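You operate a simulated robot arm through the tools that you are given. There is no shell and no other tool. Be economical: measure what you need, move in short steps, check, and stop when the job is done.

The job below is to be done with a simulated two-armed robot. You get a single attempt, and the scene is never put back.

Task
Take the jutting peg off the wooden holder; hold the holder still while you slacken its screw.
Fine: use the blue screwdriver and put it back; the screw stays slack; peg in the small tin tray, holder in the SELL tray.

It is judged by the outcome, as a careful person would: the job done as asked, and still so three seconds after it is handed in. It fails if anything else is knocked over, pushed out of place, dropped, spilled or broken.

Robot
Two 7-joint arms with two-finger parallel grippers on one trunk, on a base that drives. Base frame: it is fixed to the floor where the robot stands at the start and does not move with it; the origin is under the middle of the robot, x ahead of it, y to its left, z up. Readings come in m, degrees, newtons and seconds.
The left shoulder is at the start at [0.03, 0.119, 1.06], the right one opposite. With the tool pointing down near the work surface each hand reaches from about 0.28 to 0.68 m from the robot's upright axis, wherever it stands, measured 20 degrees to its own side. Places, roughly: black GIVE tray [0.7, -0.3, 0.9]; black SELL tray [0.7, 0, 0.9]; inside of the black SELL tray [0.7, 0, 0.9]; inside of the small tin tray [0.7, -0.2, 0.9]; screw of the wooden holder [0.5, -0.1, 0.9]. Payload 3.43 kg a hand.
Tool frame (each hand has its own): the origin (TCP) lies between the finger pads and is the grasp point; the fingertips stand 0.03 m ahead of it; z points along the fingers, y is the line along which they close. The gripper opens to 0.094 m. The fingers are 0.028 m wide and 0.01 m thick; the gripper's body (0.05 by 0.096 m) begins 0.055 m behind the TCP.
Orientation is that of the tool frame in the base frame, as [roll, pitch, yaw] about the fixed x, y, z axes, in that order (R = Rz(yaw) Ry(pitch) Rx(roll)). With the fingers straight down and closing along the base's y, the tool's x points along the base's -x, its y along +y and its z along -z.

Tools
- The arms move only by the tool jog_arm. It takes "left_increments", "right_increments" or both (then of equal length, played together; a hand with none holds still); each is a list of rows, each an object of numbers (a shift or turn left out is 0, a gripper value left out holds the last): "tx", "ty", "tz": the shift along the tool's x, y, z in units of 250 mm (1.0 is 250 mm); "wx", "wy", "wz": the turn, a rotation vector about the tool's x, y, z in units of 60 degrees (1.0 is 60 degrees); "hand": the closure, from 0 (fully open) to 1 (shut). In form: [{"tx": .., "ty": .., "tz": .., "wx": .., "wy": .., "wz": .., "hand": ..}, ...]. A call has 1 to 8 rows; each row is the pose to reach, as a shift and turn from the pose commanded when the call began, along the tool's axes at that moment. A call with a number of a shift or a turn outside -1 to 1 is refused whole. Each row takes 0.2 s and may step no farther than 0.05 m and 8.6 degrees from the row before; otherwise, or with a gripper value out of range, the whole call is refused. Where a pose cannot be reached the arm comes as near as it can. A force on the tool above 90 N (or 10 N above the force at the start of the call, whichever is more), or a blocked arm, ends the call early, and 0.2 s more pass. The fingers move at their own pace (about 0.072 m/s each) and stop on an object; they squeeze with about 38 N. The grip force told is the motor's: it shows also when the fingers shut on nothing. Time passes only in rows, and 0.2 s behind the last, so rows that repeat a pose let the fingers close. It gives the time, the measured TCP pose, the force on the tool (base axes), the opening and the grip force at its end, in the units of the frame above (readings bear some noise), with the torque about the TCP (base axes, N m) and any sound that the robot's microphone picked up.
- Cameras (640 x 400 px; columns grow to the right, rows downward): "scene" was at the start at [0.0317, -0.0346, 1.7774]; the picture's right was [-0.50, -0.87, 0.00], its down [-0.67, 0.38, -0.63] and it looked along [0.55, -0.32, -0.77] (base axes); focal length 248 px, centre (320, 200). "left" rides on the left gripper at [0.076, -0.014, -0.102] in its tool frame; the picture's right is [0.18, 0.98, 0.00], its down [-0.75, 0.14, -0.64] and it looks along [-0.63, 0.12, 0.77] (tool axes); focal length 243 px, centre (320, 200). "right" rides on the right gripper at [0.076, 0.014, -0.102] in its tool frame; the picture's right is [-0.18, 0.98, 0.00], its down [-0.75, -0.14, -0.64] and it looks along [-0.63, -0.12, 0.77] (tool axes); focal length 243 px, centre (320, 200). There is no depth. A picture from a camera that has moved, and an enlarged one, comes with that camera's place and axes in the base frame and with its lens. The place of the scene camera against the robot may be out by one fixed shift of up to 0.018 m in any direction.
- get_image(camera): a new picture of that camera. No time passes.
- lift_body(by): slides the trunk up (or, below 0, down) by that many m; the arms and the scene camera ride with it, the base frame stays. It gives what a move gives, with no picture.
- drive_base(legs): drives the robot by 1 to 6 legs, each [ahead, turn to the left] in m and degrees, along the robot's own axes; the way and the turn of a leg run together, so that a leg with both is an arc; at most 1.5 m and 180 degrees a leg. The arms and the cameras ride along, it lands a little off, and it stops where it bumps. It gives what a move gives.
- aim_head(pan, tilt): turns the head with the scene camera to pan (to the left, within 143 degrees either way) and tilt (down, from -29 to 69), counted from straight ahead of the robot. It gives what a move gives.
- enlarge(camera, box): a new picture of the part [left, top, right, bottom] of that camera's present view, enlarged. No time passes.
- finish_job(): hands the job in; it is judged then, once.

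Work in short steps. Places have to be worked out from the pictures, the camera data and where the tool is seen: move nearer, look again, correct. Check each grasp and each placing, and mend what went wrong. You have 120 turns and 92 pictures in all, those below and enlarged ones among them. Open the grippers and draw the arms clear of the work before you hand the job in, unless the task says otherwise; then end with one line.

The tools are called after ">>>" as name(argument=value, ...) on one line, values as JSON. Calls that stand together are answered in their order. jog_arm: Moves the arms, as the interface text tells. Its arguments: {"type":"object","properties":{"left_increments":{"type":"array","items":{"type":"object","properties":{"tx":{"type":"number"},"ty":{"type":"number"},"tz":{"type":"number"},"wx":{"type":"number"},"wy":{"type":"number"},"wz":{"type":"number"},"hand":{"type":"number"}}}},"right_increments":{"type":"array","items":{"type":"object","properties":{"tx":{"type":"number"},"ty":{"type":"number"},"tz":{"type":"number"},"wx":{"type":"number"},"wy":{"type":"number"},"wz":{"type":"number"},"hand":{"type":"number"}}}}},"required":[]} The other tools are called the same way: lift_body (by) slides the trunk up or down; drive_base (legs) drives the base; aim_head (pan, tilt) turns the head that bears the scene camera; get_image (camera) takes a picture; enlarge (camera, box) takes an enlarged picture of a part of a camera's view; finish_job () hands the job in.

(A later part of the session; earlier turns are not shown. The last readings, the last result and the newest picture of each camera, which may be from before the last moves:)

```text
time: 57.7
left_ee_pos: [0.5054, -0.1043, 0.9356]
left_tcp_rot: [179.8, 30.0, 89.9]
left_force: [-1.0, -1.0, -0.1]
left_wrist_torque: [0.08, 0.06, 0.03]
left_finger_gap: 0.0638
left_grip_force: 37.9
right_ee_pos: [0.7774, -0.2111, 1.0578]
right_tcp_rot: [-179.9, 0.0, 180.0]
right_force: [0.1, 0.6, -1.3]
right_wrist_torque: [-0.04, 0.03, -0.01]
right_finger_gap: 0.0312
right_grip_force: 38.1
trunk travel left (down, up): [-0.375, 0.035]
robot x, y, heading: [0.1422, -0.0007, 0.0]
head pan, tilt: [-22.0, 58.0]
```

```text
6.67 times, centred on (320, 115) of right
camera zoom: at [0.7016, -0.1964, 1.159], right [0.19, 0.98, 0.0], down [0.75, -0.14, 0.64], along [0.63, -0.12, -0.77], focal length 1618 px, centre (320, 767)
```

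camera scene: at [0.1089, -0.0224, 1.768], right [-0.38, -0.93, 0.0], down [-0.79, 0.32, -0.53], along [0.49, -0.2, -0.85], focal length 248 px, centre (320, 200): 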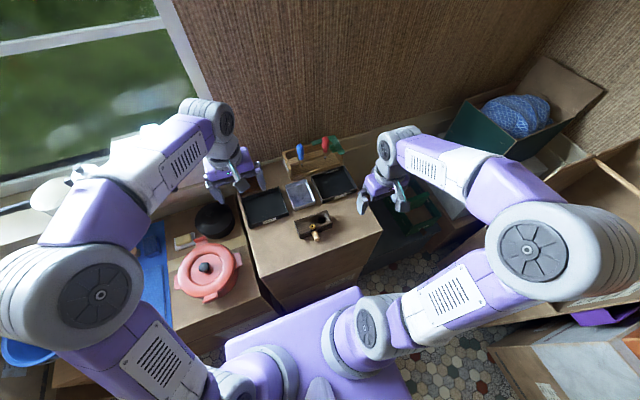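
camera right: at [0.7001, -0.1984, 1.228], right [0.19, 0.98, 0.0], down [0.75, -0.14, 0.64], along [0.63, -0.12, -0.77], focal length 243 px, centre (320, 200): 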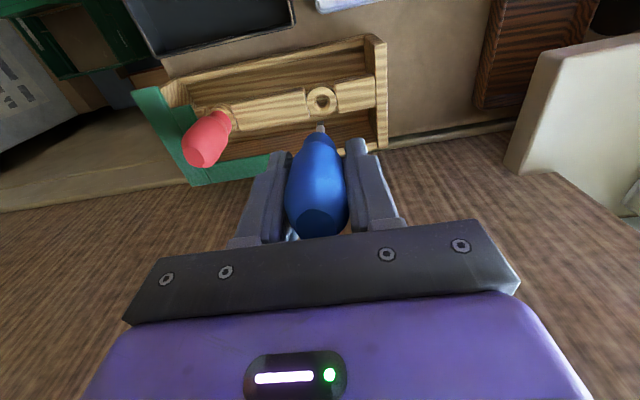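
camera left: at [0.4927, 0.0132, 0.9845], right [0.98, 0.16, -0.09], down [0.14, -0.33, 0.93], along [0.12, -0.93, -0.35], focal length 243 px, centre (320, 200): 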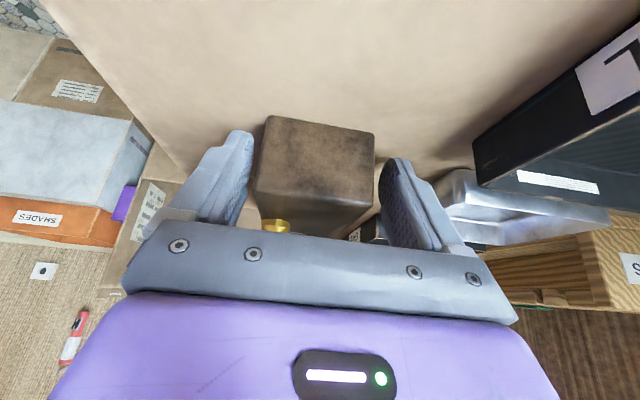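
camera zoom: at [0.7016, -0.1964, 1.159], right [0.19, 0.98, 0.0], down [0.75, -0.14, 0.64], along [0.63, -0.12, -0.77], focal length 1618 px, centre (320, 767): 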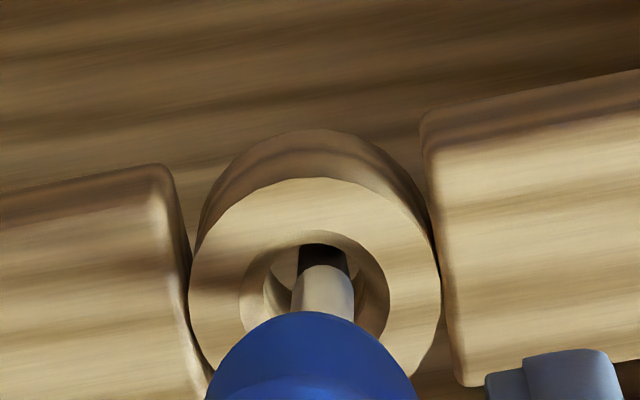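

The bit is inside the ring. I shift 0.8 mm right and lower 3 cm more along the tilt.

>>> jog_arm(right_increments=[{"tx": -0.002, "ty": -0.003, "tz": 0.03}, {"tx": -0.005, "ty": -0.003, "tz": 0.06}, {"tx": -0.008, "ty": -0.003, "tz": 0.09}, {"tx": -0.011, "ty": -0.003, "tz": 0.12}, {"tx": -0.011, "ty": -0.003, "tz": 0.12}])

>>> enlarge(camera="right", box=[260, 70, 380, 160])

```text
time: 58.9
left_ee_pos: [0.5066, -0.1041, 0.9342]
left_tcp_rot: [179.9, 29.9, 89.9]
left_force: [-0.2, 0.3, -0.2]
left_wrist_torque: [0.12, 0.04, 0.01]
left_finger_gap: 0.0638
left_grip_force: 38.3
right_ee_pos: [0.7791, -0.2116, 1.0275]
right_tcp_rot: [180.0, 0.0, 180.0]
right_force: [0.1, -0.1, -0.8]
right_wrist_torque: [-0.02, 0.03, 0.0]
right_finger_gap: 0.0315
right_grip_force: 38.1
trunk travel left (down, up): [-0.375, 0.035]
robot x, y, heading: [0.1453, -0.0024, 0.1]
head pan, tilt: [-22.0, 58.0]
```

```text
4.44 times, centred on (320, 115) of right
camera zoom: at [0.7036, -0.1966, 1.1287], right [0.19, 0.98, 0.0], down [0.75, -0.14, 0.64], along [0.63, -0.12, -0.77], focal length 1078 px, centre (320, 578)
```

zoom: 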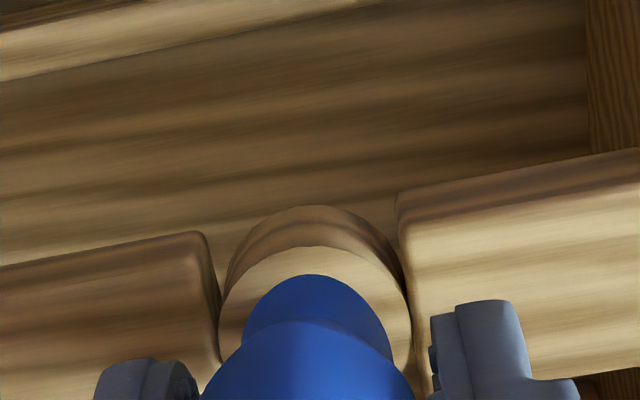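

The neck is close to the ring. I lower in small steps until it seats.

>>> jog_arm(right_increments=[{"tx": -0.001, "tz": 0.01}, {"tx": -0.002, "tz": 0.02}, {"tx": -0.003, "tz": 0.03}, {"tx": -0.003, "tz": 0.038}, {"tx": -0.003, "tz": 0.038}])

```text
time: 60.1
left_ee_pos: [0.5057, -0.1045, 0.9341]
left_tcp_rot: [179.9, 30.0, 89.9]
left_force: [-0.8, -0.3, 0.4]
left_wrist_torque: [0.11, 0.05, 0.02]
left_finger_gap: 0.064
left_grip_force: 37.8
right_ee_pos: [0.7817, -0.2114, 1.0173]
right_tcp_rot: [180.0, 0.1, 179.8]
right_force: [-0.1, -0.3, 0.1]
right_wrist_torque: [0.04, 0.0, 0.03]
right_finger_gap: 0.0315
right_grip_force: 38.5
trunk travel left (down, up): [-0.375, 0.035]
robot x, y, heading: [0.144, 0.0027, 0.0]
head pan, tilt: [-22.0, 58.0]
```

Not seated yet; a few mm more, watching the vertical force.

>>> jog_arm(right_increments=[{"tz": 0.006}, {"tz": 0.012}, {"tz": 0.018}])

>>> enlarge(camera="right", box=[260, 70, 380, 160])

```text
time: 60.9
left_ee_pos: [0.5038, -0.104, 0.9348]
left_tcp_rot: [179.9, 30.0, 89.8]
left_force: [0.2, -0.4, -0.4]
left_wrist_torque: [0.07, 0.01, 0.02]
left_finger_gap: 0.0641
left_grip_force: 38.3
right_ee_pos: [0.78, -0.2111, 1.0148]
right_tcp_rot: [180.0, 0.1, 179.9]
right_force: [-1.5, -0.2, 7.2]
right_wrist_torque: [0.0, 0.13, 0.0]
right_finger_gap: 0.0313
right_grip_force: 38.2
trunk travel left (down, up): [-0.375, 0.035]
robot x, y, heading: [0.1462, 0.0014, 0.0]
head pan, tilt: [-22.0, 58.0]
```

```text
4.44 times, centred on (320, 115) of right
camera zoom: at [0.704, -0.1966, 1.1168], right [0.19, 0.98, 0.0], down [0.75, -0.14, 0.64], along [0.63, -0.12, -0.77], focal length 1078 px, centre (320, 578)
```

zoom: 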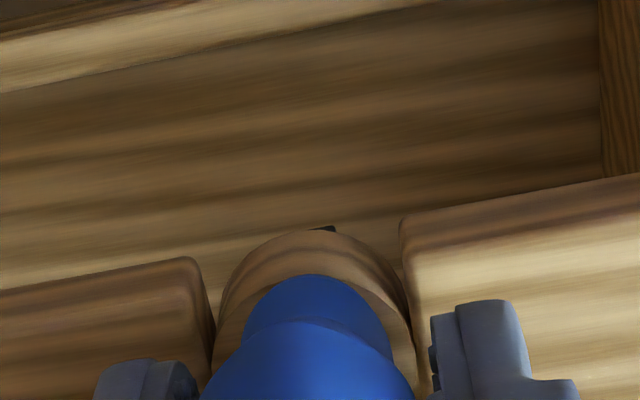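

Seated at the original height (7 N). I open to 0.06 m and rise clear.

>>> jog_arm(right_increments=[{"tz": -0.004, "hand": 0.9}, {"tz": -0.004, "hand": 0.36}, {"tz": -0.004, "hand": 0.36}, {"tz": -0.004, "hand": 0.36}, {"tz": -0.12, "hand": 0.36}, {"tz": -0.28, "hand": 0.36}, {"tz": -0.4, "hand": 0.36}])

>>> get_image(camera="right")

```text
time: 62.5
left_ee_pos: [0.5054, -0.1045, 0.9349]
left_tcp_rot: [179.9, 30.0, 89.9]
left_force: [-1.4, 1.0, 1.1]
left_wrist_torque: [0.14, 0.08, -0.03]
left_finger_gap: 0.0641
left_grip_force: 38.2
right_ee_pos: [0.7811, -0.2107, 1.115]
right_tcp_rot: [-180.0, -0.1, 179.8]
right_force: [-0.5, 0.8, -0.2]
right_wrist_torque: [-0.01, -0.02, 0.01]
right_finger_gap: 0.0602
right_grip_force: 0.0
trunk travel left (down, up): [-0.375, 0.035]
robot x, y, heading: [0.143, -0.0013, -0.0]
head pan, tilt: [-22.0, 58.0]
```

```text
29 pictures are left
camera right: at [0.7049, -0.1972, 1.2166], right [0.19, 0.98, 0.0], down [0.75, -0.14, 0.64], along [0.63, -0.12, -0.77], focal length 243 px, centre (320, 200)
```

right: 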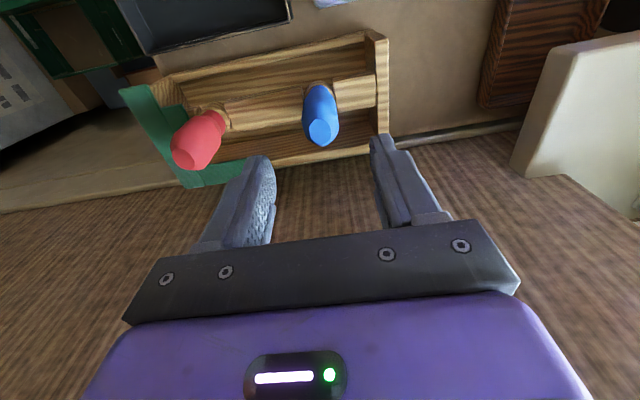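

The blue driver stands back in its ring. Next the peg: I bring the right hand back to the front of the holder while the left still holds it.

>>> jog_arm(right_increments=[{"tx": 0.12, "tz": -0.1}, {"tx": 0.3, "tz": -0.14}, {"tx": 0.48, "tz": -0.14}, {"tx": 0.66, "tz": -0.14}, {"tx": 0.84, "tz": -0.14}, {"tx": 1.0, "tz": -0.14}, {"tx": 1.0, "tz": -0.14}])

>>> jog_arm(right_increments=[{"tx": 0.12, "wy": -0.1, "hand": 0.5}, {"tx": 0.25, "ty": 0.05, "tz": 0.05, "wy": -0.2}, {"tx": 0.38, "ty": 0.1, "tz": 0.1, "wy": -0.3}, {"tx": 0.38, "ty": 0.16, "tz": 0.2, "wy": -0.417}, {"tx": 0.38, "ty": 0.225, "tz": 0.3, "wy": -0.417}, {"tx": 0.38, "ty": 0.225, "tz": 0.4, "wy": -0.417}, {"tx": 0.38, "ty": 0.225, "tz": 0.4, "wy": -0.417}])

>>> get_image(camera="right")

```text
time: 64.1
left_ee_pos: [0.5063, -0.1035, 0.9353]
left_tcp_rot: [180.0, 30.1, 89.9]
left_force: [-0.3, -1.3, 0.3]
left_wrist_torque: [0.09, 0.05, 0.03]
left_finger_gap: 0.0637
left_grip_force: 37.8
right_ee_pos: [0.5342, -0.2116, 1.1483]
right_tcp_rot: [180.0, 0.0, 180.0]
right_force: [-0.5, -0.1, -0.2]
right_wrist_torque: [-0.02, 0.01, 0.0]
right_finger_gap: 0.0604
right_grip_force: 0.1
trunk travel left (down, up): [-0.375, 0.035]
robot x, y, heading: [0.144, 0.0038, -0.2]
head pan, tilt: [-22.0, 58.0]
```

```text
time: 65.7
left_ee_pos: [0.5057, -0.1026, 0.935]
left_tcp_rot: [179.9, 30.0, 89.9]
left_force: [-1.2, 7.5, 2.1]
left_wrist_torque: [-0.36, 0.03, 0.0]
left_finger_gap: 0.064
left_grip_force: 38.2
right_ee_pos: [0.5034, -0.144, 1.0384]
right_tcp_rot: [179.9, 25.0, 179.8]
right_force: [0.3, -6.8, -0.2]
right_wrist_torque: [-0.2, -0.02, -0.01]
right_finger_gap: 0.0433
right_grip_force: 0.0
right hand out of reach, approached as far as the arm can: row 3, 4, 5, 6, 7
trunk travel left (down, up): [-0.375, 0.035]
robot x, y, heading: [0.1446, -0.0019, 0.0]
head pan, tilt: [-22.0, 58.0]
```

```text
28 pictures are left
camera right: at [0.3915, -0.1298, 1.098], right [0.17, 0.98, 0.08], down [0.41, -0.14, 0.9], along [0.9, -0.12, -0.43], focal length 243 px, centre (320, 200)
```

right: 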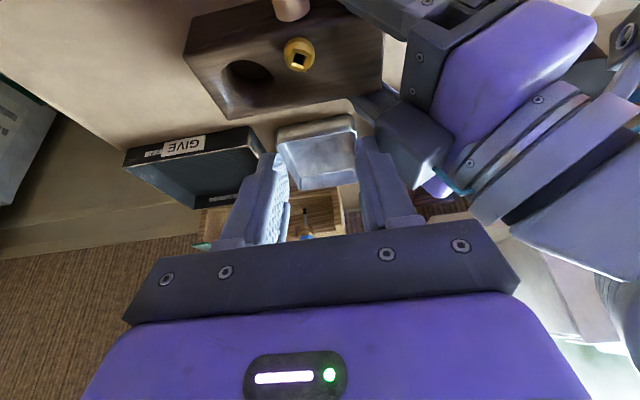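

The right hand cannot tilt that near to the body, and it brushes the left hand lightly. I back it off to the right and untilt.

>>> jog_arm(right_increments=[{"ty": -0.1}, {"ty": -0.25, "tz": -0.05}, {"ty": -0.4, "tz": -0.15, "wy": 0.1}, {"ty": -0.5, "tz": -0.25, "wy": 0.2}, {"ty": -0.5, "tz": -0.3, "wy": 0.3}, {"ty": -0.5, "tz": -0.3, "wy": 0.417}])

>>> enlarge(camera="scene", box=[240, 150, 400, 270])

```text
time: 67.1
left_ee_pos: [0.5065, -0.1039, 0.9358]
left_tcp_rot: [-180.0, 30.0, 89.9]
left_force: [1.0, 0.0, 0.8]
left_wrist_torque: [0.08, 0.01, -0.03]
left_finger_gap: 0.0638
left_grip_force: 38.1
right_ee_pos: [0.4707, -0.2704, 1.1093]
right_tcp_rot: [179.9, -0.1, 180.0]
right_force: [-0.1, 0.2, 0.5]
right_wrist_torque: [-0.01, -0.01, 0.01]
right_finger_gap: 0.0473
right_grip_force: 0.0
right hand out of reach, approached as far as the arm can: row 2
trunk travel left (down, up): [-0.375, 0.035]
robot x, y, heading: [0.1409, -0.0032, -0.1]
head pan, tilt: [-22.0, 58.0]
```

```text
3.33 times, centred on (320, 210) of scene
camera zoom: at [0.1745, -0.0227, 1.818], right [-0.38, -0.93, 0.0], down [-0.79, 0.32, -0.53], along [0.49, -0.2, -0.85], focal length 828 px, centre (320, 167)
```

zoom: 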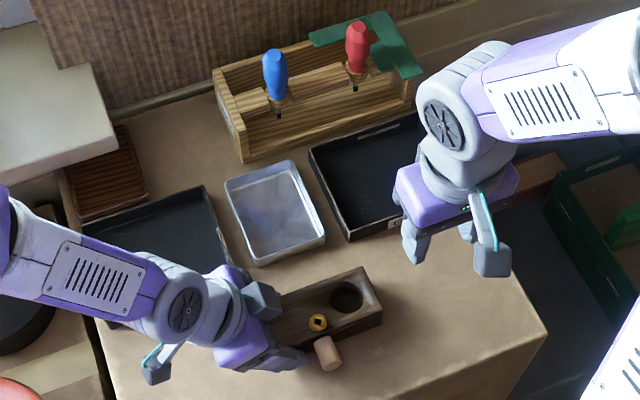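

Everything is in place. I lift the block 3 cm with the left hand and bring it 5 cm ahead, giving the right hand room at the peg.

>>> jog_arm(left_increments=[{"tx": -0.02, "tz": -0.035}, {"tx": -0.04, "tz": -0.07}, {"tx": -0.06, "tz": -0.104}, {"tx": -0.06, "tz": -0.104, "ty": 0.1}, {"tx": -0.06, "tz": -0.104, "ty": 0.2}, {"tx": -0.06, "tz": -0.104, "ty": 0.2}])

>>> get_image(camera="right")

```text
time: 68.5
left_ee_pos: [0.555, -0.1049, 0.9613]
left_tcp_rot: [179.9, 30.0, 89.9]
left_force: [-0.3, 0.2, -1.9]
left_wrist_torque: [0.09, 0.0, -0.02]
left_finger_gap: 0.0594
left_grip_force: 38.1
right_ee_pos: [0.47, -0.271, 1.1093]
right_tcp_rot: [-180.0, -0.1, 179.9]
right_force: [0.5, -0.1, 0.8]
right_wrist_torque: [-0.01, 0.01, 0.02]
right_finger_gap: 0.0469
right_grip_force: 0.0
trunk travel left (down, up): [-0.375, 0.035]
robot x, y, heading: [0.1416, -0.0019, 0.0]
head pan, tilt: [-22.0, 58.0]
```

```text
26 pictures are left
camera right: at [0.395, -0.2562, 1.211], right [0.19, 0.98, 0.0], down [0.75, -0.14, 0.64], along [0.63, -0.12, -0.77], focal length 243 px, centre (320, 200)
```

right: 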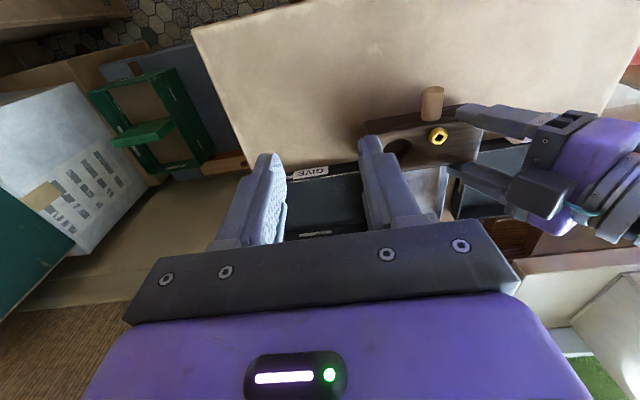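

Left gap changed from 0.064 to 0.059; I check how the block sits in the hand.

>>> enlarge(camera="right", box=[340, 60, 560, 220])

>>> get_image(camera="left")

```text
2.50 times, centred on (450, 140) of right
camera zoom: at [0.395, -0.2562, 1.211], right [0.19, 0.98, 0.0], down [0.75, -0.14, 0.64], along [0.63, -0.12, -0.77], focal length 606 px, centre (-5, 350)
```

zoom: 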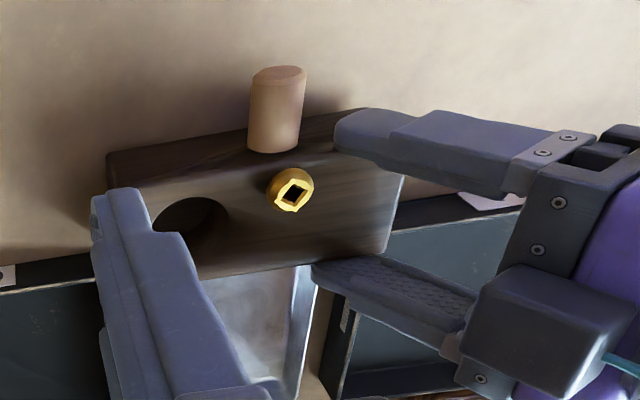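

```text
24 pictures are left
camera left: at [0.5413, 0.0119, 1.013], right [0.98, 0.16, -0.09], down [0.14, -0.33, 0.93], along [0.12, -0.93, -0.35], focal length 243 px, centre (320, 200)
```

left: 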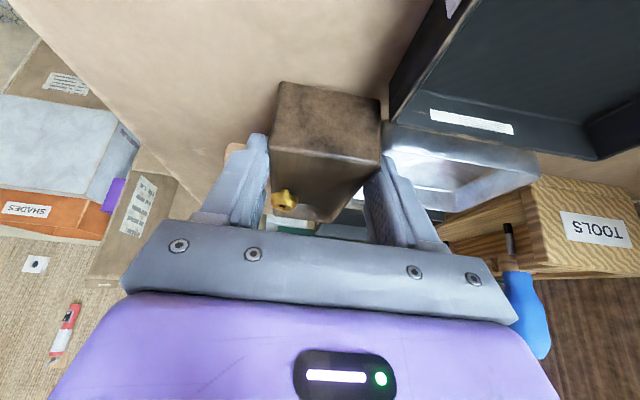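

The block slid down in the fingers while lifting (it is only ~8 mm up). I set it down, open, go a little lower and regrip.

>>> jog_arm(left_increments=[{"tx": 0.008, "tz": 0.014}, {"tx": 0.018, "tz": 0.031}, {"tx": 0.018, "tz": 0.031, "hand": 0.8}, {"tx": 0.018, "tz": 0.031, "hand": 0.2}, {"tx": 0.018, "tz": 0.031, "hand": 0.2}, {"tx": 0.018, "tz": 0.031, "hand": 0.2}])

>>> get_image(camera="left")

```text
time: 69.9
left_ee_pos: [0.5553, -0.1044, 0.9558]
left_tcp_rot: [180.0, 30.1, 89.8]
left_force: [-2.3, -0.9, 5.2]
left_wrist_torque: [-0.1, -0.18, -0.02]
left_finger_gap: 0.074
left_grip_force: 0.0
right_ee_pos: [0.47, -0.271, 1.1099]
right_tcp_rot: [180.0, 0.0, 179.9]
right_force: [-0.1, 1.0, -0.2]
right_wrist_torque: [-0.01, -0.03, 0.0]
right_finger_gap: 0.0472
right_grip_force: 0.0
trunk travel left (down, up): [-0.375, 0.035]
robot x, y, heading: [0.1447, 0.002, -0.1]
head pan, tilt: [-22.0, 58.0]
```

```text
23 pictures are left
camera left: at [0.5407, 0.0128, 1.0049], right [0.98, 0.16, -0.09], down [0.14, -0.33, 0.93], along [0.12, -0.93, -0.35], focal length 243 px, centre (320, 200)
```

left: 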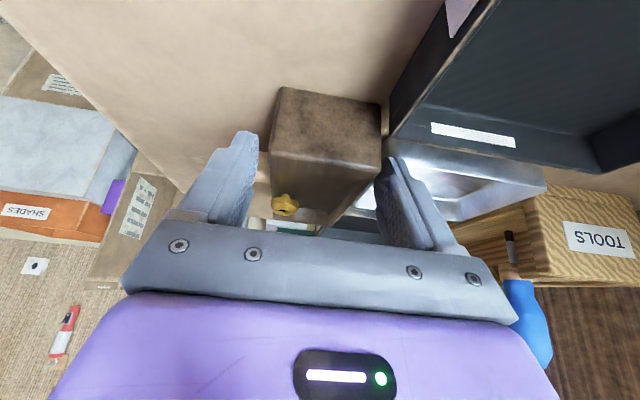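

Block rests on the table, x 0.527–0.586. I lower to z≈0.936, a bit further in, and regrip.

>>> jog_arm(left_increments=[{"tx": 0.013, "tz": 0.04, "ty": 0.004}, {"tx": 0.026, "tz": 0.077, "ty": 0.004}, {"tx": 0.026, "tz": 0.077, "ty": 0.004}, {"tx": 0.026, "tz": 0.077, "ty": 0.004, "hand": 1}, {"tx": 0.026, "tz": 0.077, "ty": 0.004, "hand": 1}, {"tx": 0.026, "tz": 0.077, "ty": 0.004, "hand": 1}])

>>> enlarge(camera="right", box=[340, 60, 560, 220])

```text
time: 70.5
left_ee_pos: [0.5652, -0.1115, 0.9526]
left_tcp_rot: [177.8, 31.3, 89.0]
left_force: [-12.2, 14.1, 48.5]
left_wrist_torque: [-0.17, -1.92, 0.51]
left_finger_gap: 0.0702
left_grip_force: 0.1
right_ee_pos: [0.4694, -0.2693, 1.1095]
right_tcp_rot: [-180.0, 0.0, -180.0]
right_force: [1.0, -0.6, -1.2]
right_wrist_torque: [0.05, 0.02, 0.0]
right_finger_gap: 0.047
right_grip_force: 0.0
trunk travel left (down, up): [-0.375, 0.035]
robot x, y, heading: [0.1422, 0.0014, 0.0]
head pan, tilt: [-22.0, 58.0]
stopped in row 2 (left hand): the force on the tool passed its limit at 103 N (the readings are from after the stop); the commanded pose is now the measured one
```

```text
2.50 times, centred on (450, 140) of right
camera zoom: at [0.3943, -0.2549, 1.2112], right [0.18, 0.98, 0.0], down [0.75, -0.14, 0.64], along [0.63, -0.12, -0.77], focal length 606 px, centre (-5, 350)
```

zoom: 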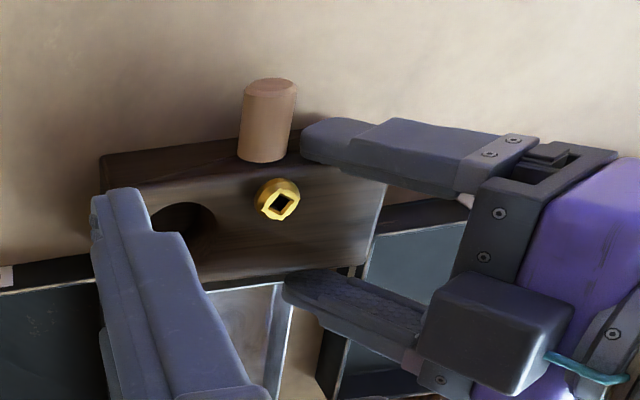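

The left hand met something — most likely its far finger on a tray rim. I raise it at once and check that the trays have not moved.

>>> jog_arm(left_increments=[{"tz": -0.06}, {"tz": -0.16}, {"tz": -0.24}])

>>> get_image(camera="left")

>>> enlarge(camera="scene", box=[220, 150, 380, 270])

```text
time: 71.3
left_ee_pos: [0.5626, -0.0759, 0.9984]
left_tcp_rot: [178.6, 30.8, 89.5]
left_force: [-0.4, 0.2, -0.9]
left_wrist_torque: [0.0, 0.01, -0.04]
left_finger_gap: 0.075
left_grip_force: 0.0
right_ee_pos: [0.4701, -0.2696, 1.109]
right_tcp_rot: [179.9, 0.0, -180.0]
right_force: [0.7, 0.4, 1.1]
right_wrist_torque: [-0.02, 0.01, -0.03]
right_finger_gap: 0.047
right_grip_force: 0.1
trunk travel left (down, up): [-0.375, 0.035]
robot x, y, heading: [0.1463, -0.0001, -0.0]
head pan, tilt: [-22.0, 58.0]
```

```text
21 pictures are left
camera left: at [0.546, 0.0409, 1.0467], right [0.98, 0.16, -0.07], down [0.12, -0.32, 0.94], along [0.13, -0.93, -0.34], focal length 243 px, centre (320, 200)
```

left: 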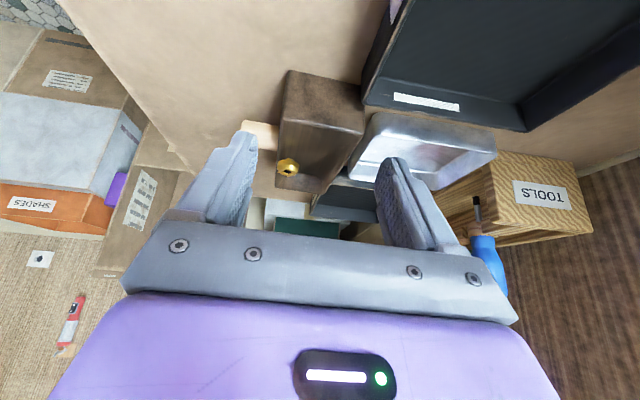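

```text
3.33 times, centred on (300, 210) of scene
camera zoom: at [0.1732, -0.0217, 1.818], right [-0.37, -0.93, 0.0], down [-0.79, 0.32, -0.53], along [0.49, -0.2, -0.85], focal length 828 px, centre (387, 167)
```

zoom: 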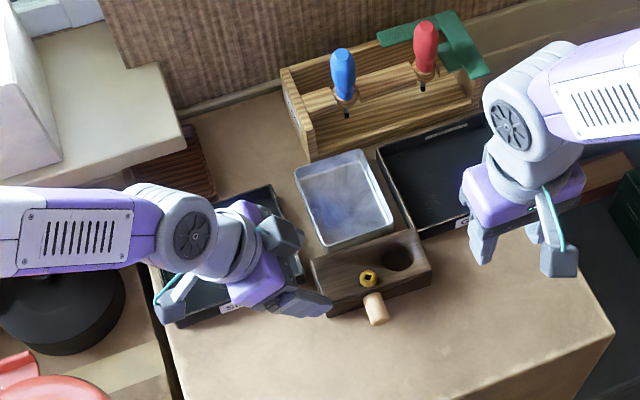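

The lifted block nudged the tin tray about 1.4 cm ahead; I will put that right afterwards. Since the screw is slack, I next pull the peg with the right hand (block will slide back or release the peg); first the left hand clears out upward-left.

>>> jog_arm(left_increments=[{"tz": -0.15}, {"tz": -0.3}, {"tz": -0.45}, {"tz": -0.6}, {"tz": -0.75}, {"tz": -0.75}], right_increments=[{"tx": 0.0}, {"tx": 0.0}, {"tx": -0.04, "ty": 0.1, "tz": 0.0}, {"tx": -0.08, "ty": 0.2}, {"tx": -0.12, "ty": 0.35}, {"tx": -0.168, "ty": 0.455, "tz": 0.1}])

>>> get_image(camera="right")

```text
time: 72.7
left_ee_pos: [0.5598, 0.0172, 1.1578]
left_tcp_rot: [178.7, 30.7, 89.5]
left_force: [0.6, -0.8, 0.6]
left_wrist_torque: [-0.03, 0.03, -0.01]
left_finger_gap: 0.0751
left_grip_force: 0.0
right_ee_pos: [0.5129, -0.1557, 1.0826]
right_tcp_rot: [-180.0, -0.1, 179.9]
right_force: [-0.2, 0.5, -0.1]
right_wrist_torque: [-0.02, 0.03, 0.01]
right_finger_gap: 0.0468
right_grip_force: 0.1
trunk travel left (down, up): [-0.375, 0.035]
robot x, y, heading: [0.1437, 0.0009, -0.1]
head pan, tilt: [-22.0, 58.0]
```

```text
19 pictures are left
camera right: at [0.4371, -0.1405, 1.1849], right [0.18, 0.98, 0.0], down [0.75, -0.14, 0.64], along [0.63, -0.12, -0.77], focal length 243 px, centre (320, 200)
```

right: 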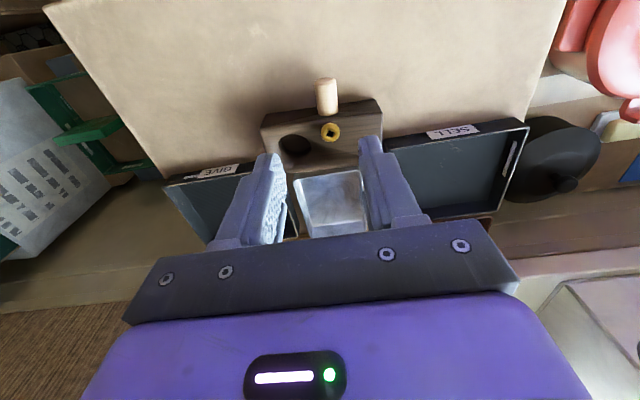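

Peg is at y≈−0.149, x 0.502–0.534. I lower the right hand over it and close.

>>> jog_arm(right_increments=[{"tx": -0.004, "ty": 0.027, "tz": 0.15}, {"tx": -0.004, "ty": 0.027, "tz": 0.3}, {"tx": -0.004, "ty": 0.027, "tz": 0.44}, {"tx": -0.004, "ty": 0.027, "tz": 0.54}, {"tx": -0.004, "ty": 0.027, "tz": 0.6}, {"tx": -0.004, "ty": 0.027, "tz": 0.6}])

>>> get_image(camera="right")

```text
time: 74.1
left_ee_pos: [0.5569, 0.018, 1.1581]
left_tcp_rot: [178.5, 30.6, 89.3]
left_force: [0.2, -0.1, 0.8]
left_wrist_torque: [0.02, 0.0, -0.05]
left_finger_gap: 0.0752
left_grip_force: 0.0
right_ee_pos: [0.5137, -0.1485, 0.9343]
right_tcp_rot: [-180.0, 0.0, 180.0]
right_force: [0.1, -0.2, 0.1]
right_wrist_torque: [-0.02, -0.02, -0.03]
right_finger_gap: 0.0467
right_grip_force: 0.0
trunk travel left (down, up): [-0.375, 0.035]
robot x, y, heading: [0.1436, -0.0011, -0.2]
head pan, tilt: [-22.0, 58.0]
```

```text
18 pictures are left
camera right: at [0.438, -0.1334, 1.0347], right [0.18, 0.98, 0.0], down [0.75, -0.14, 0.64], along [0.63, -0.12, -0.77], focal length 243 px, centre (320, 200)
```

right: 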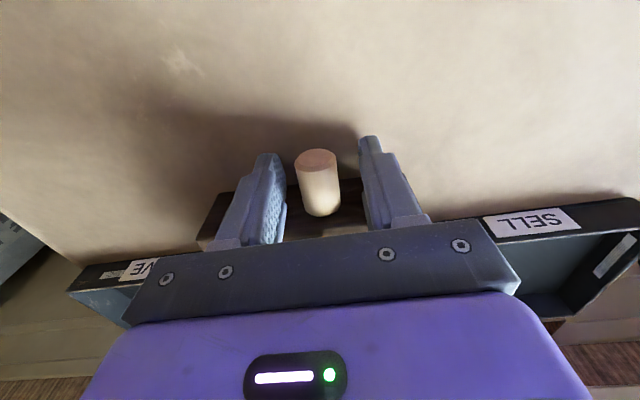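

The peg is between the fingers. I close and pull back along −x by ~7 cm.

>>> jog_arm(right_increments=[{"hand": 1}, {"hand": 1}, {"hand": 1}])

>>> jog_arm(right_increments=[{"tx": 0.03}, {"tx": 0.07}, {"tx": 0.12}, {"tx": 0.17}, {"tx": 0.22}, {"tx": 0.26}, {"tx": 0.26}])

>>> get_image(camera="right")

```text
time: 74.9
left_ee_pos: [0.5586, 0.0168, 1.1584]
left_tcp_rot: [178.6, 30.7, 89.5]
left_force: [-0.1, -0.1, -0.6]
left_wrist_torque: [-0.01, 0.0, 0.0]
left_finger_gap: 0.0753
left_grip_force: 0.0
right_ee_pos: [0.5127, -0.1484, 0.9337]
right_tcp_rot: [-179.9, 0.0, 180.0]
right_force: [0.2, -0.7, 0.7]
right_wrist_torque: [-0.04, -0.01, -0.06]
right_finger_gap: 0.0203
right_grip_force: 38.2
trunk travel left (down, up): [-0.375, 0.035]
robot x, y, heading: [0.1429, -0.0028, 0.0]
head pan, tilt: [-22.0, 58.0]
```

```text
time: 76.5
left_ee_pos: [0.5585, 0.0168, 1.1581]
left_tcp_rot: [178.6, 30.7, 89.4]
left_force: [0.8, 0.6, -0.5]
left_wrist_torque: [0.0, 0.02, 0.02]
left_finger_gap: 0.0754
left_grip_force: 0.1
right_ee_pos: [0.4486, -0.1498, 0.934]
right_tcp_rot: [179.9, 0.0, 179.9]
right_force: [0.7, 0.9, 0.1]
right_wrist_torque: [0.02, -0.05, -0.02]
right_finger_gap: 0.0203
right_grip_force: 37.9
trunk travel left (down, up): [-0.375, 0.035]
robot x, y, heading: [0.1443, -0.0005, -0.1]
head pan, tilt: [-22.0, 58.0]
```

```text
17 pictures are left
camera right: at [0.373, -0.1353, 1.0357], right [0.18, 0.98, 0.0], down [0.75, -0.14, 0.64], along [0.63, -0.12, -0.77], focal length 243 px, centre (320, 200)
```

right: 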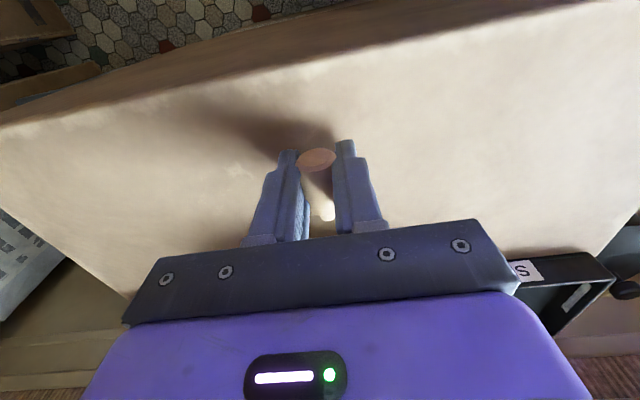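

Very little resistance: the peg seems out. I raise it and look.

>>> jog_arm(right_increments=[{"tz": -0.15}, {"tz": -0.3}, {"tz": -0.45}, {"tz": -0.6}, {"tz": -0.68}])

>>> get_image(camera="right")

```text
time: 77.7
left_ee_pos: [0.5576, 0.0163, 1.1593]
left_tcp_rot: [178.6, 30.7, 89.5]
left_force: [-0.2, -0.3, 0.2]
left_wrist_torque: [0.03, 0.04, -0.01]
left_finger_gap: 0.0751
left_grip_force: 0.0
right_ee_pos: [0.4494, -0.1479, 1.1055]
right_tcp_rot: [-179.9, -0.1, 179.9]
right_force: [-0.2, -0.2, -0.3]
right_wrist_torque: [0.01, -0.02, 0.02]
right_finger_gap: 0.0203
right_grip_force: 38.4
trunk travel left (down, up): [-0.375, 0.035]
robot x, y, heading: [0.1459, -0.0005, -0.1]
head pan, tilt: [-22.0, 58.0]
```

```text
16 pictures are left
camera right: at [0.3743, -0.1333, 1.2059], right [0.18, 0.98, 0.0], down [0.75, -0.14, 0.64], along [0.63, -0.12, -0.77], focal length 243 px, centre (320, 200)
```

right: 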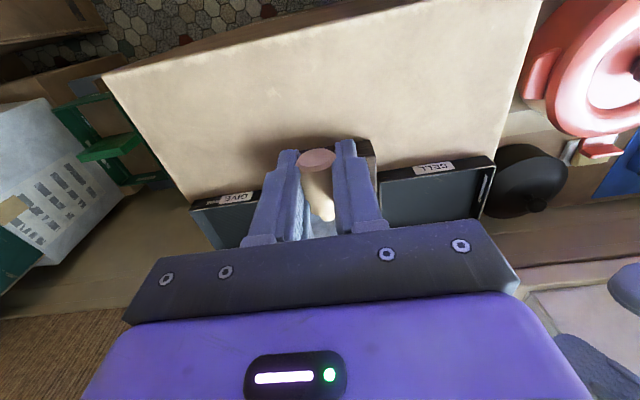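

The peg is out. I carry it over the tin tray (now x≈0.593–0.717, y −0.20…−0.118).

>>> jog_arm(right_increments=[{"tx": -0.16, "ty": -0.02}, {"tx": -0.32, "ty": -0.04}, {"tx": -0.48, "ty": -0.05}, {"tx": -0.64, "ty": -0.056}, {"tx": -0.732, "ty": -0.056}, {"tx": -0.732, "ty": -0.056}])

>>> get_image(camera="right")

```text
time: 79.1
left_ee_pos: [0.5572, 0.0171, 1.1589]
left_tcp_rot: [178.5, 30.6, 89.4]
left_force: [0.7, -0.1, 0.0]
left_wrist_torque: [-0.02, -0.06, 0.0]
left_finger_gap: 0.0753
left_grip_force: 0.0
right_ee_pos: [0.6316, -0.1624, 1.1024]
right_tcp_rot: [179.9, 0.0, -179.9]
right_force: [-0.1, -0.4, -0.8]
right_wrist_torque: [-0.02, 0.03, 0.0]
right_finger_gap: 0.0202
right_grip_force: 38.1
trunk travel left (down, up): [-0.375, 0.035]
robot x, y, heading: [0.1418, 0.0018, 0.4]
head pan, tilt: [-22.0, 58.0]
```

```text
15 pictures are left
camera right: at [0.5561, -0.1482, 1.205], right [0.18, 0.98, 0.0], down [0.75, -0.14, 0.64], along [0.63, -0.12, -0.77], focal length 243 px, centre (320, 200)
```

right: 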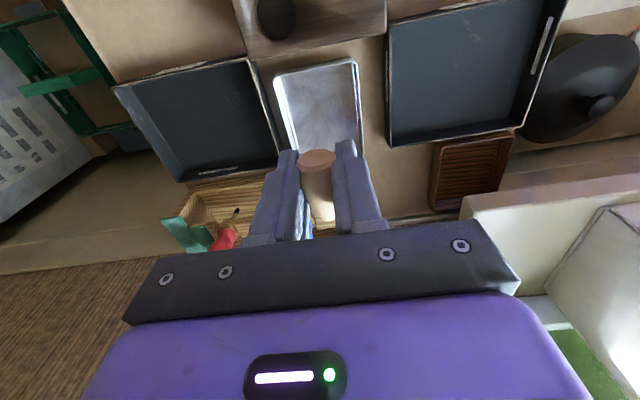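

The tray is right below and the block now has a gap of ~2 cm to it. I lower the peg into the tray and release.

>>> jog_arm(right_increments=[{"tx": -0.04, "tz": 0.15}, {"tx": -0.04, "tz": 0.32}, {"tx": -0.04, "tz": 0.46}, {"tx": -0.04, "tz": 0.57}, {"tx": -0.04, "tz": 0.645}, {"tx": -0.04, "tz": 0.645}])

>>> get_image(camera="right")

```text
time: 80.5
left_ee_pos: [0.558, 0.0168, 1.1584]
left_tcp_rot: [178.6, 30.8, 89.4]
left_force: [-0.3, -1.0, -0.2]
left_wrist_torque: [0.0, -0.01, -0.01]
left_finger_gap: 0.0754
left_grip_force: 0.0
right_ee_pos: [0.6412, -0.1629, 0.9428]
right_tcp_rot: [180.0, 0.0, 180.0]
right_force: [0.0, 0.8, 0.1]
right_wrist_torque: [0.01, 0.0, -0.01]
right_finger_gap: 0.0202
right_grip_force: 38.0
trunk travel left (down, up): [-0.375, 0.035]
robot x, y, heading: [0.1439, 0.002, -0.2]
head pan, tilt: [-22.0, 58.0]
```

```text
14 pictures are left
camera right: at [0.5663, -0.1478, 1.045], right [0.18, 0.98, 0.0], down [0.75, -0.14, 0.64], along [0.63, -0.12, -0.77], focal length 243 px, centre (320, 200)
```

right: 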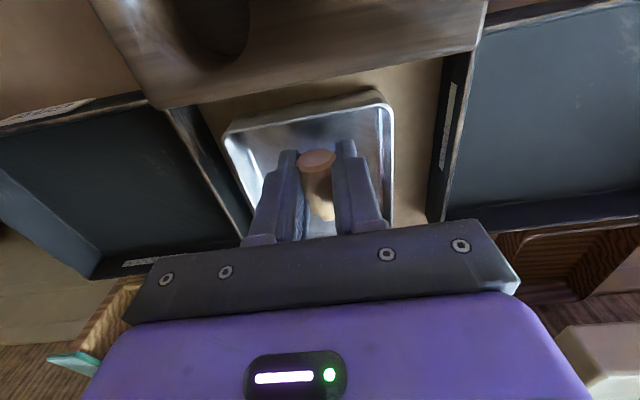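

Peg is inside the tray. I lower a few mm, open to ~0.045 m, and rise.

>>> jog_arm(right_increments=[{"tz": 0.016}, {"tz": 0.016, "hand": 0.85}, {"tz": 0.016, "hand": 0.55}, {"tz": 0.016, "hand": 0.55}, {"tz": -0.1, "hand": 0.55}, {"tz": -0.28, "hand": 0.55}, {"tz": -0.46, "hand": 0.55}, {"tz": -0.6, "hand": 0.55}])

>>> get_image(camera="right")

```text
time: 82.3
left_ee_pos: [0.5578, 0.0176, 1.1599]
left_tcp_rot: [178.5, 30.7, 89.4]
left_force: [0.2, -0.4, -0.3]
left_wrist_torque: [-0.02, 0.0, -0.01]
left_finger_gap: 0.0752
left_grip_force: 0.1
right_ee_pos: [0.6406, -0.1631, 1.0949]
right_tcp_rot: [179.9, 0.0, 179.9]
right_force: [-1.1, 0.1, 0.4]
right_wrist_torque: [0.06, 0.01, -0.02]
right_finger_gap: 0.0422
right_grip_force: 0.0
trunk travel left (down, up): [-0.375, 0.035]
robot x, y, heading: [0.1465, -0.0007, -0.2]
head pan, tilt: [-22.0, 58.0]
```

```text
13 pictures are left
camera right: at [0.5656, -0.1485, 1.1957], right [0.18, 0.98, 0.0], down [0.75, -0.14, 0.64], along [0.63, -0.12, -0.77], focal length 243 px, centre (320, 200)
```

right: 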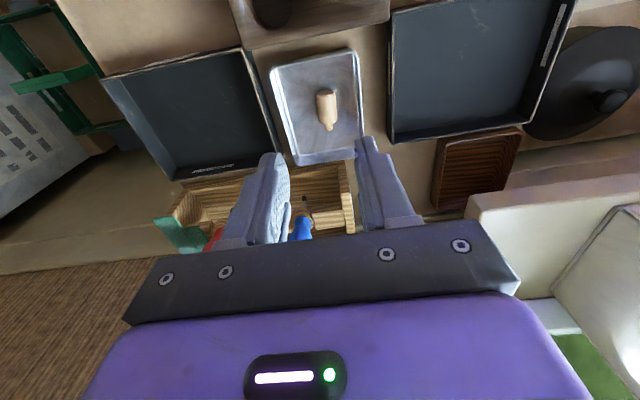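

The peg lies in the tin tray. I park the right hand to the right, and set the left hand upright over the block for a proper view.

>>> jog_arm(left_increments=[{"wy": 0.13}, {"wy": 0.26}, {"wy": 0.39}, {"wy": 0.512}, {"wy": 0.512}], right_increments=[{"ty": -0.15, "tx": 0.1}, {"ty": -0.32, "tx": 0.15, "tz": -0.05}, {"ty": -0.5, "tx": 0.2, "tz": -0.1}, {"ty": -0.66, "tx": 0.25, "tz": -0.15}, {"ty": -0.7, "tx": 0.3, "tz": -0.2}])

>>> jog_arm(left_increments=[{"tx": -0.04, "tz": 0.05}, {"tx": -0.08, "tz": 0.12}, {"tx": -0.08, "tz": 0.16}])

>>> get_image(camera="left")

```text
time: 83.5
left_ee_pos: [0.5594, 0.0182, 1.1589]
left_tcp_rot: [178.7, -0.1, 90.1]
left_force: [0.3, 0.5, 0.4]
left_wrist_torque: [-0.04, 0.01, -0.03]
left_finger_gap: 0.0751
left_grip_force: 0.1
right_ee_pos: [0.5673, -0.3373, 1.1451]
right_tcp_rot: [-179.9, -0.1, -179.9]
right_force: [-0.2, -0.4, 0.2]
right_wrist_torque: [-0.01, 0.01, -0.01]
right_finger_gap: 0.0425
right_grip_force: 0.1
trunk travel left (down, up): [-0.375, 0.035]
robot x, y, heading: [0.145, -0.0001, 0.1]
head pan, tilt: [-22.0, 58.0]
```

```text
time: 84.3
left_ee_pos: [0.5612, -0.004, 1.12]
left_tcp_rot: [178.7, 0.1, 90.1]
left_force: [0.3, 1.1, -0.1]
left_wrist_torque: [-0.01, -0.03, 0.0]
left_finger_gap: 0.0754
left_grip_force: 0.1
right_ee_pos: [0.5667, -0.338, 1.1444]
right_tcp_rot: [180.0, 0.0, -179.9]
right_force: [-0.3, 0.0, 0.3]
right_wrist_torque: [0.03, 0.03, 0.0]
right_finger_gap: 0.0425
right_grip_force: 0.1
trunk travel left (down, up): [-0.375, 0.035]
robot x, y, heading: [0.1465, 0.0019, 0.1]
head pan, tilt: [-22.0, 58.0]
```

```text
12 pictures are left
camera left: at [0.5433, 0.073, 1.2212], right [0.98, 0.19, 0.02], down [0.13, -0.75, 0.64], along [0.14, -0.63, -0.76], focal length 243 px, centre (320, 200)
```

left: 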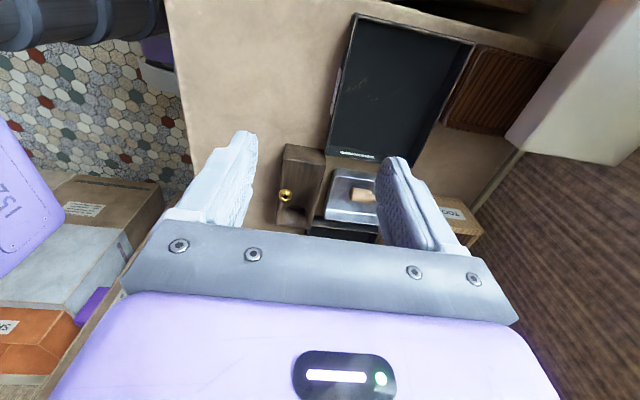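

>>> enlarge(camera="left", box=[240, 120, 400, 245])

```text
3.20 times, centred on (320, 182) of left
camera zoom: at [0.5433, 0.073, 1.2212], right [0.98, 0.19, 0.02], down [0.13, -0.75, 0.64], along [0.14, -0.63, -0.76], focal length 776 px, centre (320, 256)
```

zoom: 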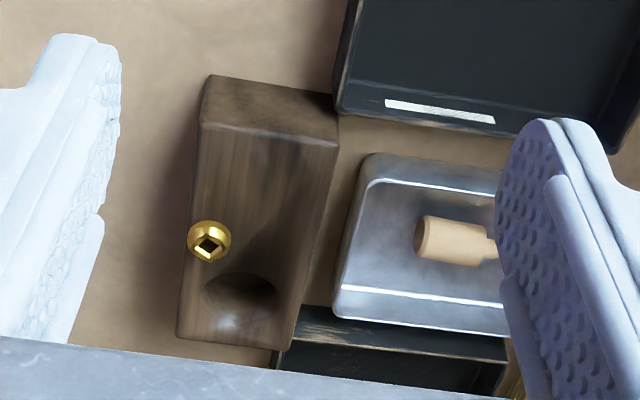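

Block: x 0.534–0.592, centre y −0.162; hole at (0.561, −0.195), ~37 mm wide. There is too little room on the tray side, so I'll pick it by the wall between hole and front face: one finger in the hole, one outside. Moving above.

>>> jog_arm(left_increments=[{"tx": -0.15, "ty": -0.02, "hand": 0.638}, {"tx": -0.3, "ty": -0.04}, {"tx": -0.45, "ty": -0.06}, {"tx": -0.6, "ty": -0.081, "tz": 0.05}, {"tx": -0.764, "ty": -0.081, "tz": 0.1}, {"tx": -0.764, "ty": -0.081, "tz": 0.28}, {"tx": -0.764, "ty": -0.081, "tz": 0.4}, {"tx": -0.764, "ty": -0.081, "tz": 0.4}])

>>> get_image(camera="left")

```text
time: 86.1
left_ee_pos: [0.5422, -0.1927, 1.0199]
left_tcp_rot: [178.6, 0.0, 90.2]
left_force: [0.9, 0.3, -0.7]
left_wrist_torque: [0.0, -0.02, 0.01]
left_finger_gap: 0.0343
left_grip_force: 0.0
right_ee_pos: [0.5671, -0.3384, 1.1439]
right_tcp_rot: [180.0, 0.0, -180.0]
right_force: [-0.3, 0.3, 0.2]
right_wrist_torque: [0.0, -0.02, -0.01]
right_finger_gap: 0.0421
right_grip_force: 0.0
trunk travel left (down, up): [-0.375, 0.035]
robot x, y, heading: [0.1453, 0.0004, 0.1]
head pan, tilt: [-22.0, 58.0]
```

```text
10 pictures are left
camera left: at [0.525, -0.1168, 1.1225], right [0.98, 0.19, 0.02], down [0.13, -0.75, 0.64], along [0.14, -0.63, -0.76], focal length 243 px, centre (320, 200)
```

left: 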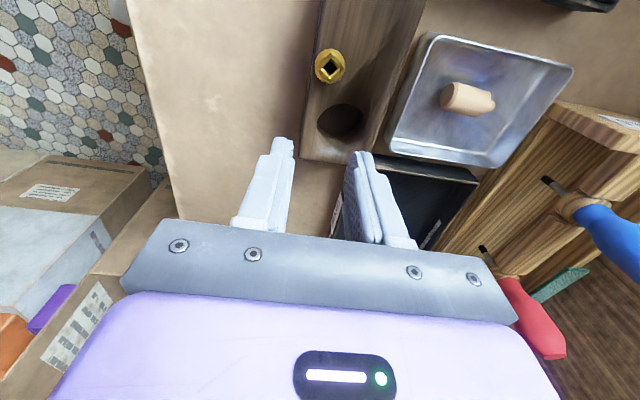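

Closer view puts the hole at (0.560, −0.187). I correct and descend so that the tips enter ~1.5 cm.

>>> jog_arm(left_increments=[{"tx": 0.013, "ty": -0.012}, {"tx": 0.013, "ty": -0.012, "tz": 0.12}, {"tx": 0.013, "ty": -0.012, "tz": 0.17}, {"tx": 0.013, "ty": -0.012, "tz": 0.21}, {"tx": 0.013, "ty": -0.012, "tz": 0.25}, {"tx": 0.013, "ty": -0.012, "tz": 0.27}])

>>> get_image(camera="left")

```text
time: 87.5
left_ee_pos: [0.5411, -0.1907, 0.9515]
left_tcp_rot: [178.8, 0.0, 90.2]
left_force: [0.4, -0.6, 0.2]
left_wrist_torque: [0.02, -0.02, -0.02]
left_finger_gap: 0.0339
left_grip_force: 0.1
right_ee_pos: [0.5678, -0.3378, 1.1438]
right_tcp_rot: [-179.9, 0.0, 180.0]
right_force: [0.3, -0.2, 0.0]
right_wrist_torque: [-0.01, 0.0, 0.0]
right_finger_gap: 0.0424
right_grip_force: 0.0
trunk travel left (down, up): [-0.375, 0.035]
robot x, y, heading: [0.1412, 0.0018, -0.1]
head pan, tilt: [-22.0, 58.0]
```

```text
9 pictures are left
camera left: at [0.5243, -0.1158, 1.0529], right [0.98, 0.19, 0.02], down [0.13, -0.75, 0.64], along [0.14, -0.63, -0.76], focal length 243 px, centre (320, 200)
```

left: 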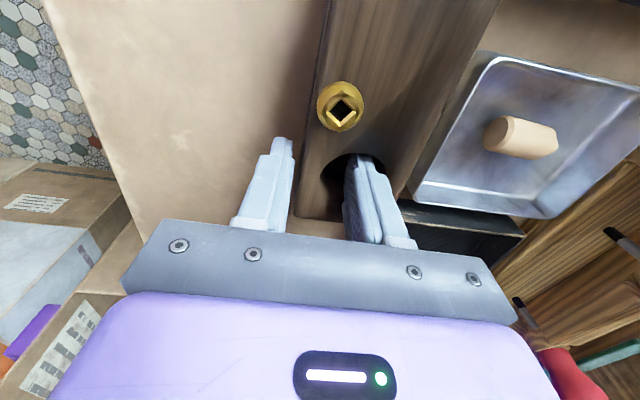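

One finger is in the hole, the other outside, with no contact force. I close and lift slightly.

>>> jog_arm(left_increments=[{"tz": 0.015}, {"tz": 0.015, "hand": 1}, {"tz": 0.015, "hand": 1}, {"tz": 0.015, "hand": 1}])

>>> jog_arm(left_increments=[{"tz": -0.06}, {"tz": -0.16}, {"tz": -0.28}, {"tz": -0.4}, {"tz": -0.4}])

>>> get_image(camera="left")

```text
time: 88.5
left_ee_pos: [0.5418, -0.1907, 0.9482]
left_tcp_rot: [178.7, 0.1, 90.2]
left_force: [1.2, 0.2, 1.8]
left_wrist_torque: [-0.1, 0.0, 0.06]
left_finger_gap: 0.0138
left_grip_force: 38.2
right_ee_pos: [0.5671, -0.338, 1.1447]
right_tcp_rot: [-179.9, 0.0, -180.0]
right_force: [1.0, 0.2, -0.7]
right_wrist_torque: [0.02, 0.01, 0.0]
right_finger_gap: 0.0423
right_grip_force: 0.1
trunk travel left (down, up): [-0.375, 0.035]
robot x, y, heading: [0.146, 0.0001, 0.0]
head pan, tilt: [-22.0, 58.0]
```

```text
time: 89.7
left_ee_pos: [0.5391, -0.1912, 1.0477]
left_tcp_rot: [178.8, -0.2, 90.2]
left_force: [0.9, 0.6, -1.1]
left_wrist_torque: [-0.06, -0.01, 0.0]
left_finger_gap: 0.0136
left_grip_force: 37.8
right_ee_pos: [0.5672, -0.3382, 1.1425]
right_tcp_rot: [-180.0, 0.0, -179.9]
right_force: [-0.6, 0.4, 0.5]
right_wrist_torque: [-0.01, -0.02, 0.02]
right_finger_gap: 0.0422
right_grip_force: 0.1
trunk travel left (down, up): [-0.375, 0.035]
robot x, y, heading: [0.1451, -0.0007, -0.0]
head pan, tilt: [-22.0, 58.0]
```

```text
8 pictures are left
camera left: at [0.5226, -0.1157, 1.1498], right [0.98, 0.19, 0.02], down [0.13, -0.75, 0.64], along [0.14, -0.63, -0.76], focal length 243 px, centre (320, 200)
```

left: 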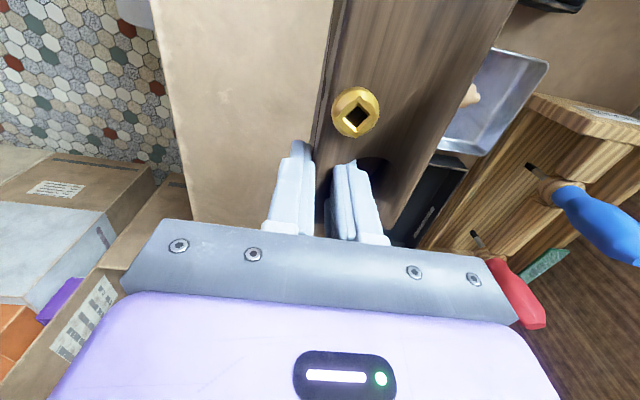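

Block lifted and level. I carry it over the SELL tray (centre ≈(0.65, −0.01)) and check from the scene camera.

>>> jog_arm(left_increments=[{"tx": 0.1, "ty": 0.06}, {"tx": 0.25, "ty": 0.14}, {"tx": 0.4, "ty": 0.22}, {"tx": 0.52, "ty": 0.29}, {"tx": 0.613, "ty": 0.348}, {"tx": 0.613, "ty": 0.348}])

>>> get_image(camera="left")

```text
time: 91.1
left_ee_pos: [0.6263, -0.0379, 1.0494]
left_tcp_rot: [178.7, 0.0, 90.2]
left_force: [0.3, -0.1, -1.6]
left_wrist_torque: [-0.05, 0.01, 0.02]
left_finger_gap: 0.0095
left_grip_force: 38.0
right_ee_pos: [0.5671, -0.3398, 1.1433]
right_tcp_rot: [179.9, 0.0, 179.9]
right_force: [0.0, 0.5, -0.5]
right_wrist_torque: [0.01, 0.04, -0.02]
right_finger_gap: 0.0424
right_grip_force: 0.0
trunk travel left (down, up): [-0.375, 0.035]
robot x, y, heading: [0.1401, 0.0004, -0.2]
head pan, tilt: [-22.0, 58.0]
```

```text
7 pictures are left
camera left: at [0.609, 0.0387, 1.1514], right [0.98, 0.19, 0.02], down [0.13, -0.75, 0.64], along [0.14, -0.63, -0.76], focal length 243 px, centre (320, 200)
```

left: 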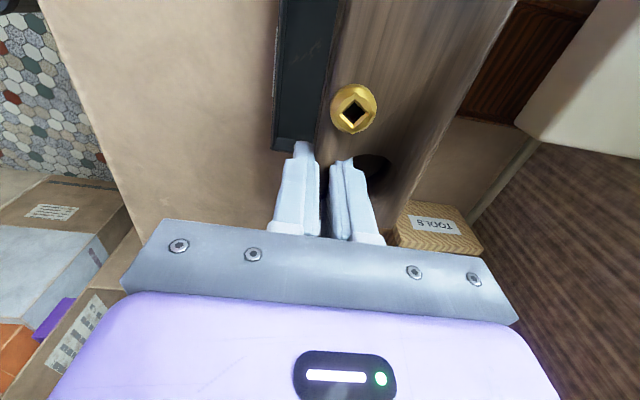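

Grip gap is shrinking slightly, so I want to set it down soon; one check from the scene camera that the block is over the tray.

>>> enlarge(camera="scene", box=[210, 130, 370, 250])

```text
3.33 times, centred on (290, 190) of scene
camera zoom: at [0.173, -0.0227, 1.818], right [-0.37, -0.93, 0.0], down [-0.79, 0.32, -0.53], along [0.49, -0.2, -0.85], focal length 828 px, centre (420, 233)
```

zoom: 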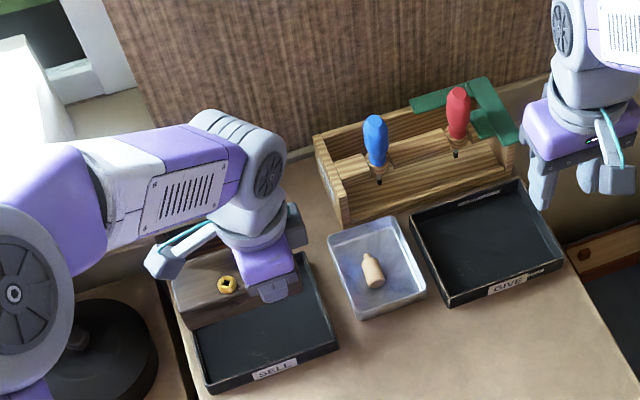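

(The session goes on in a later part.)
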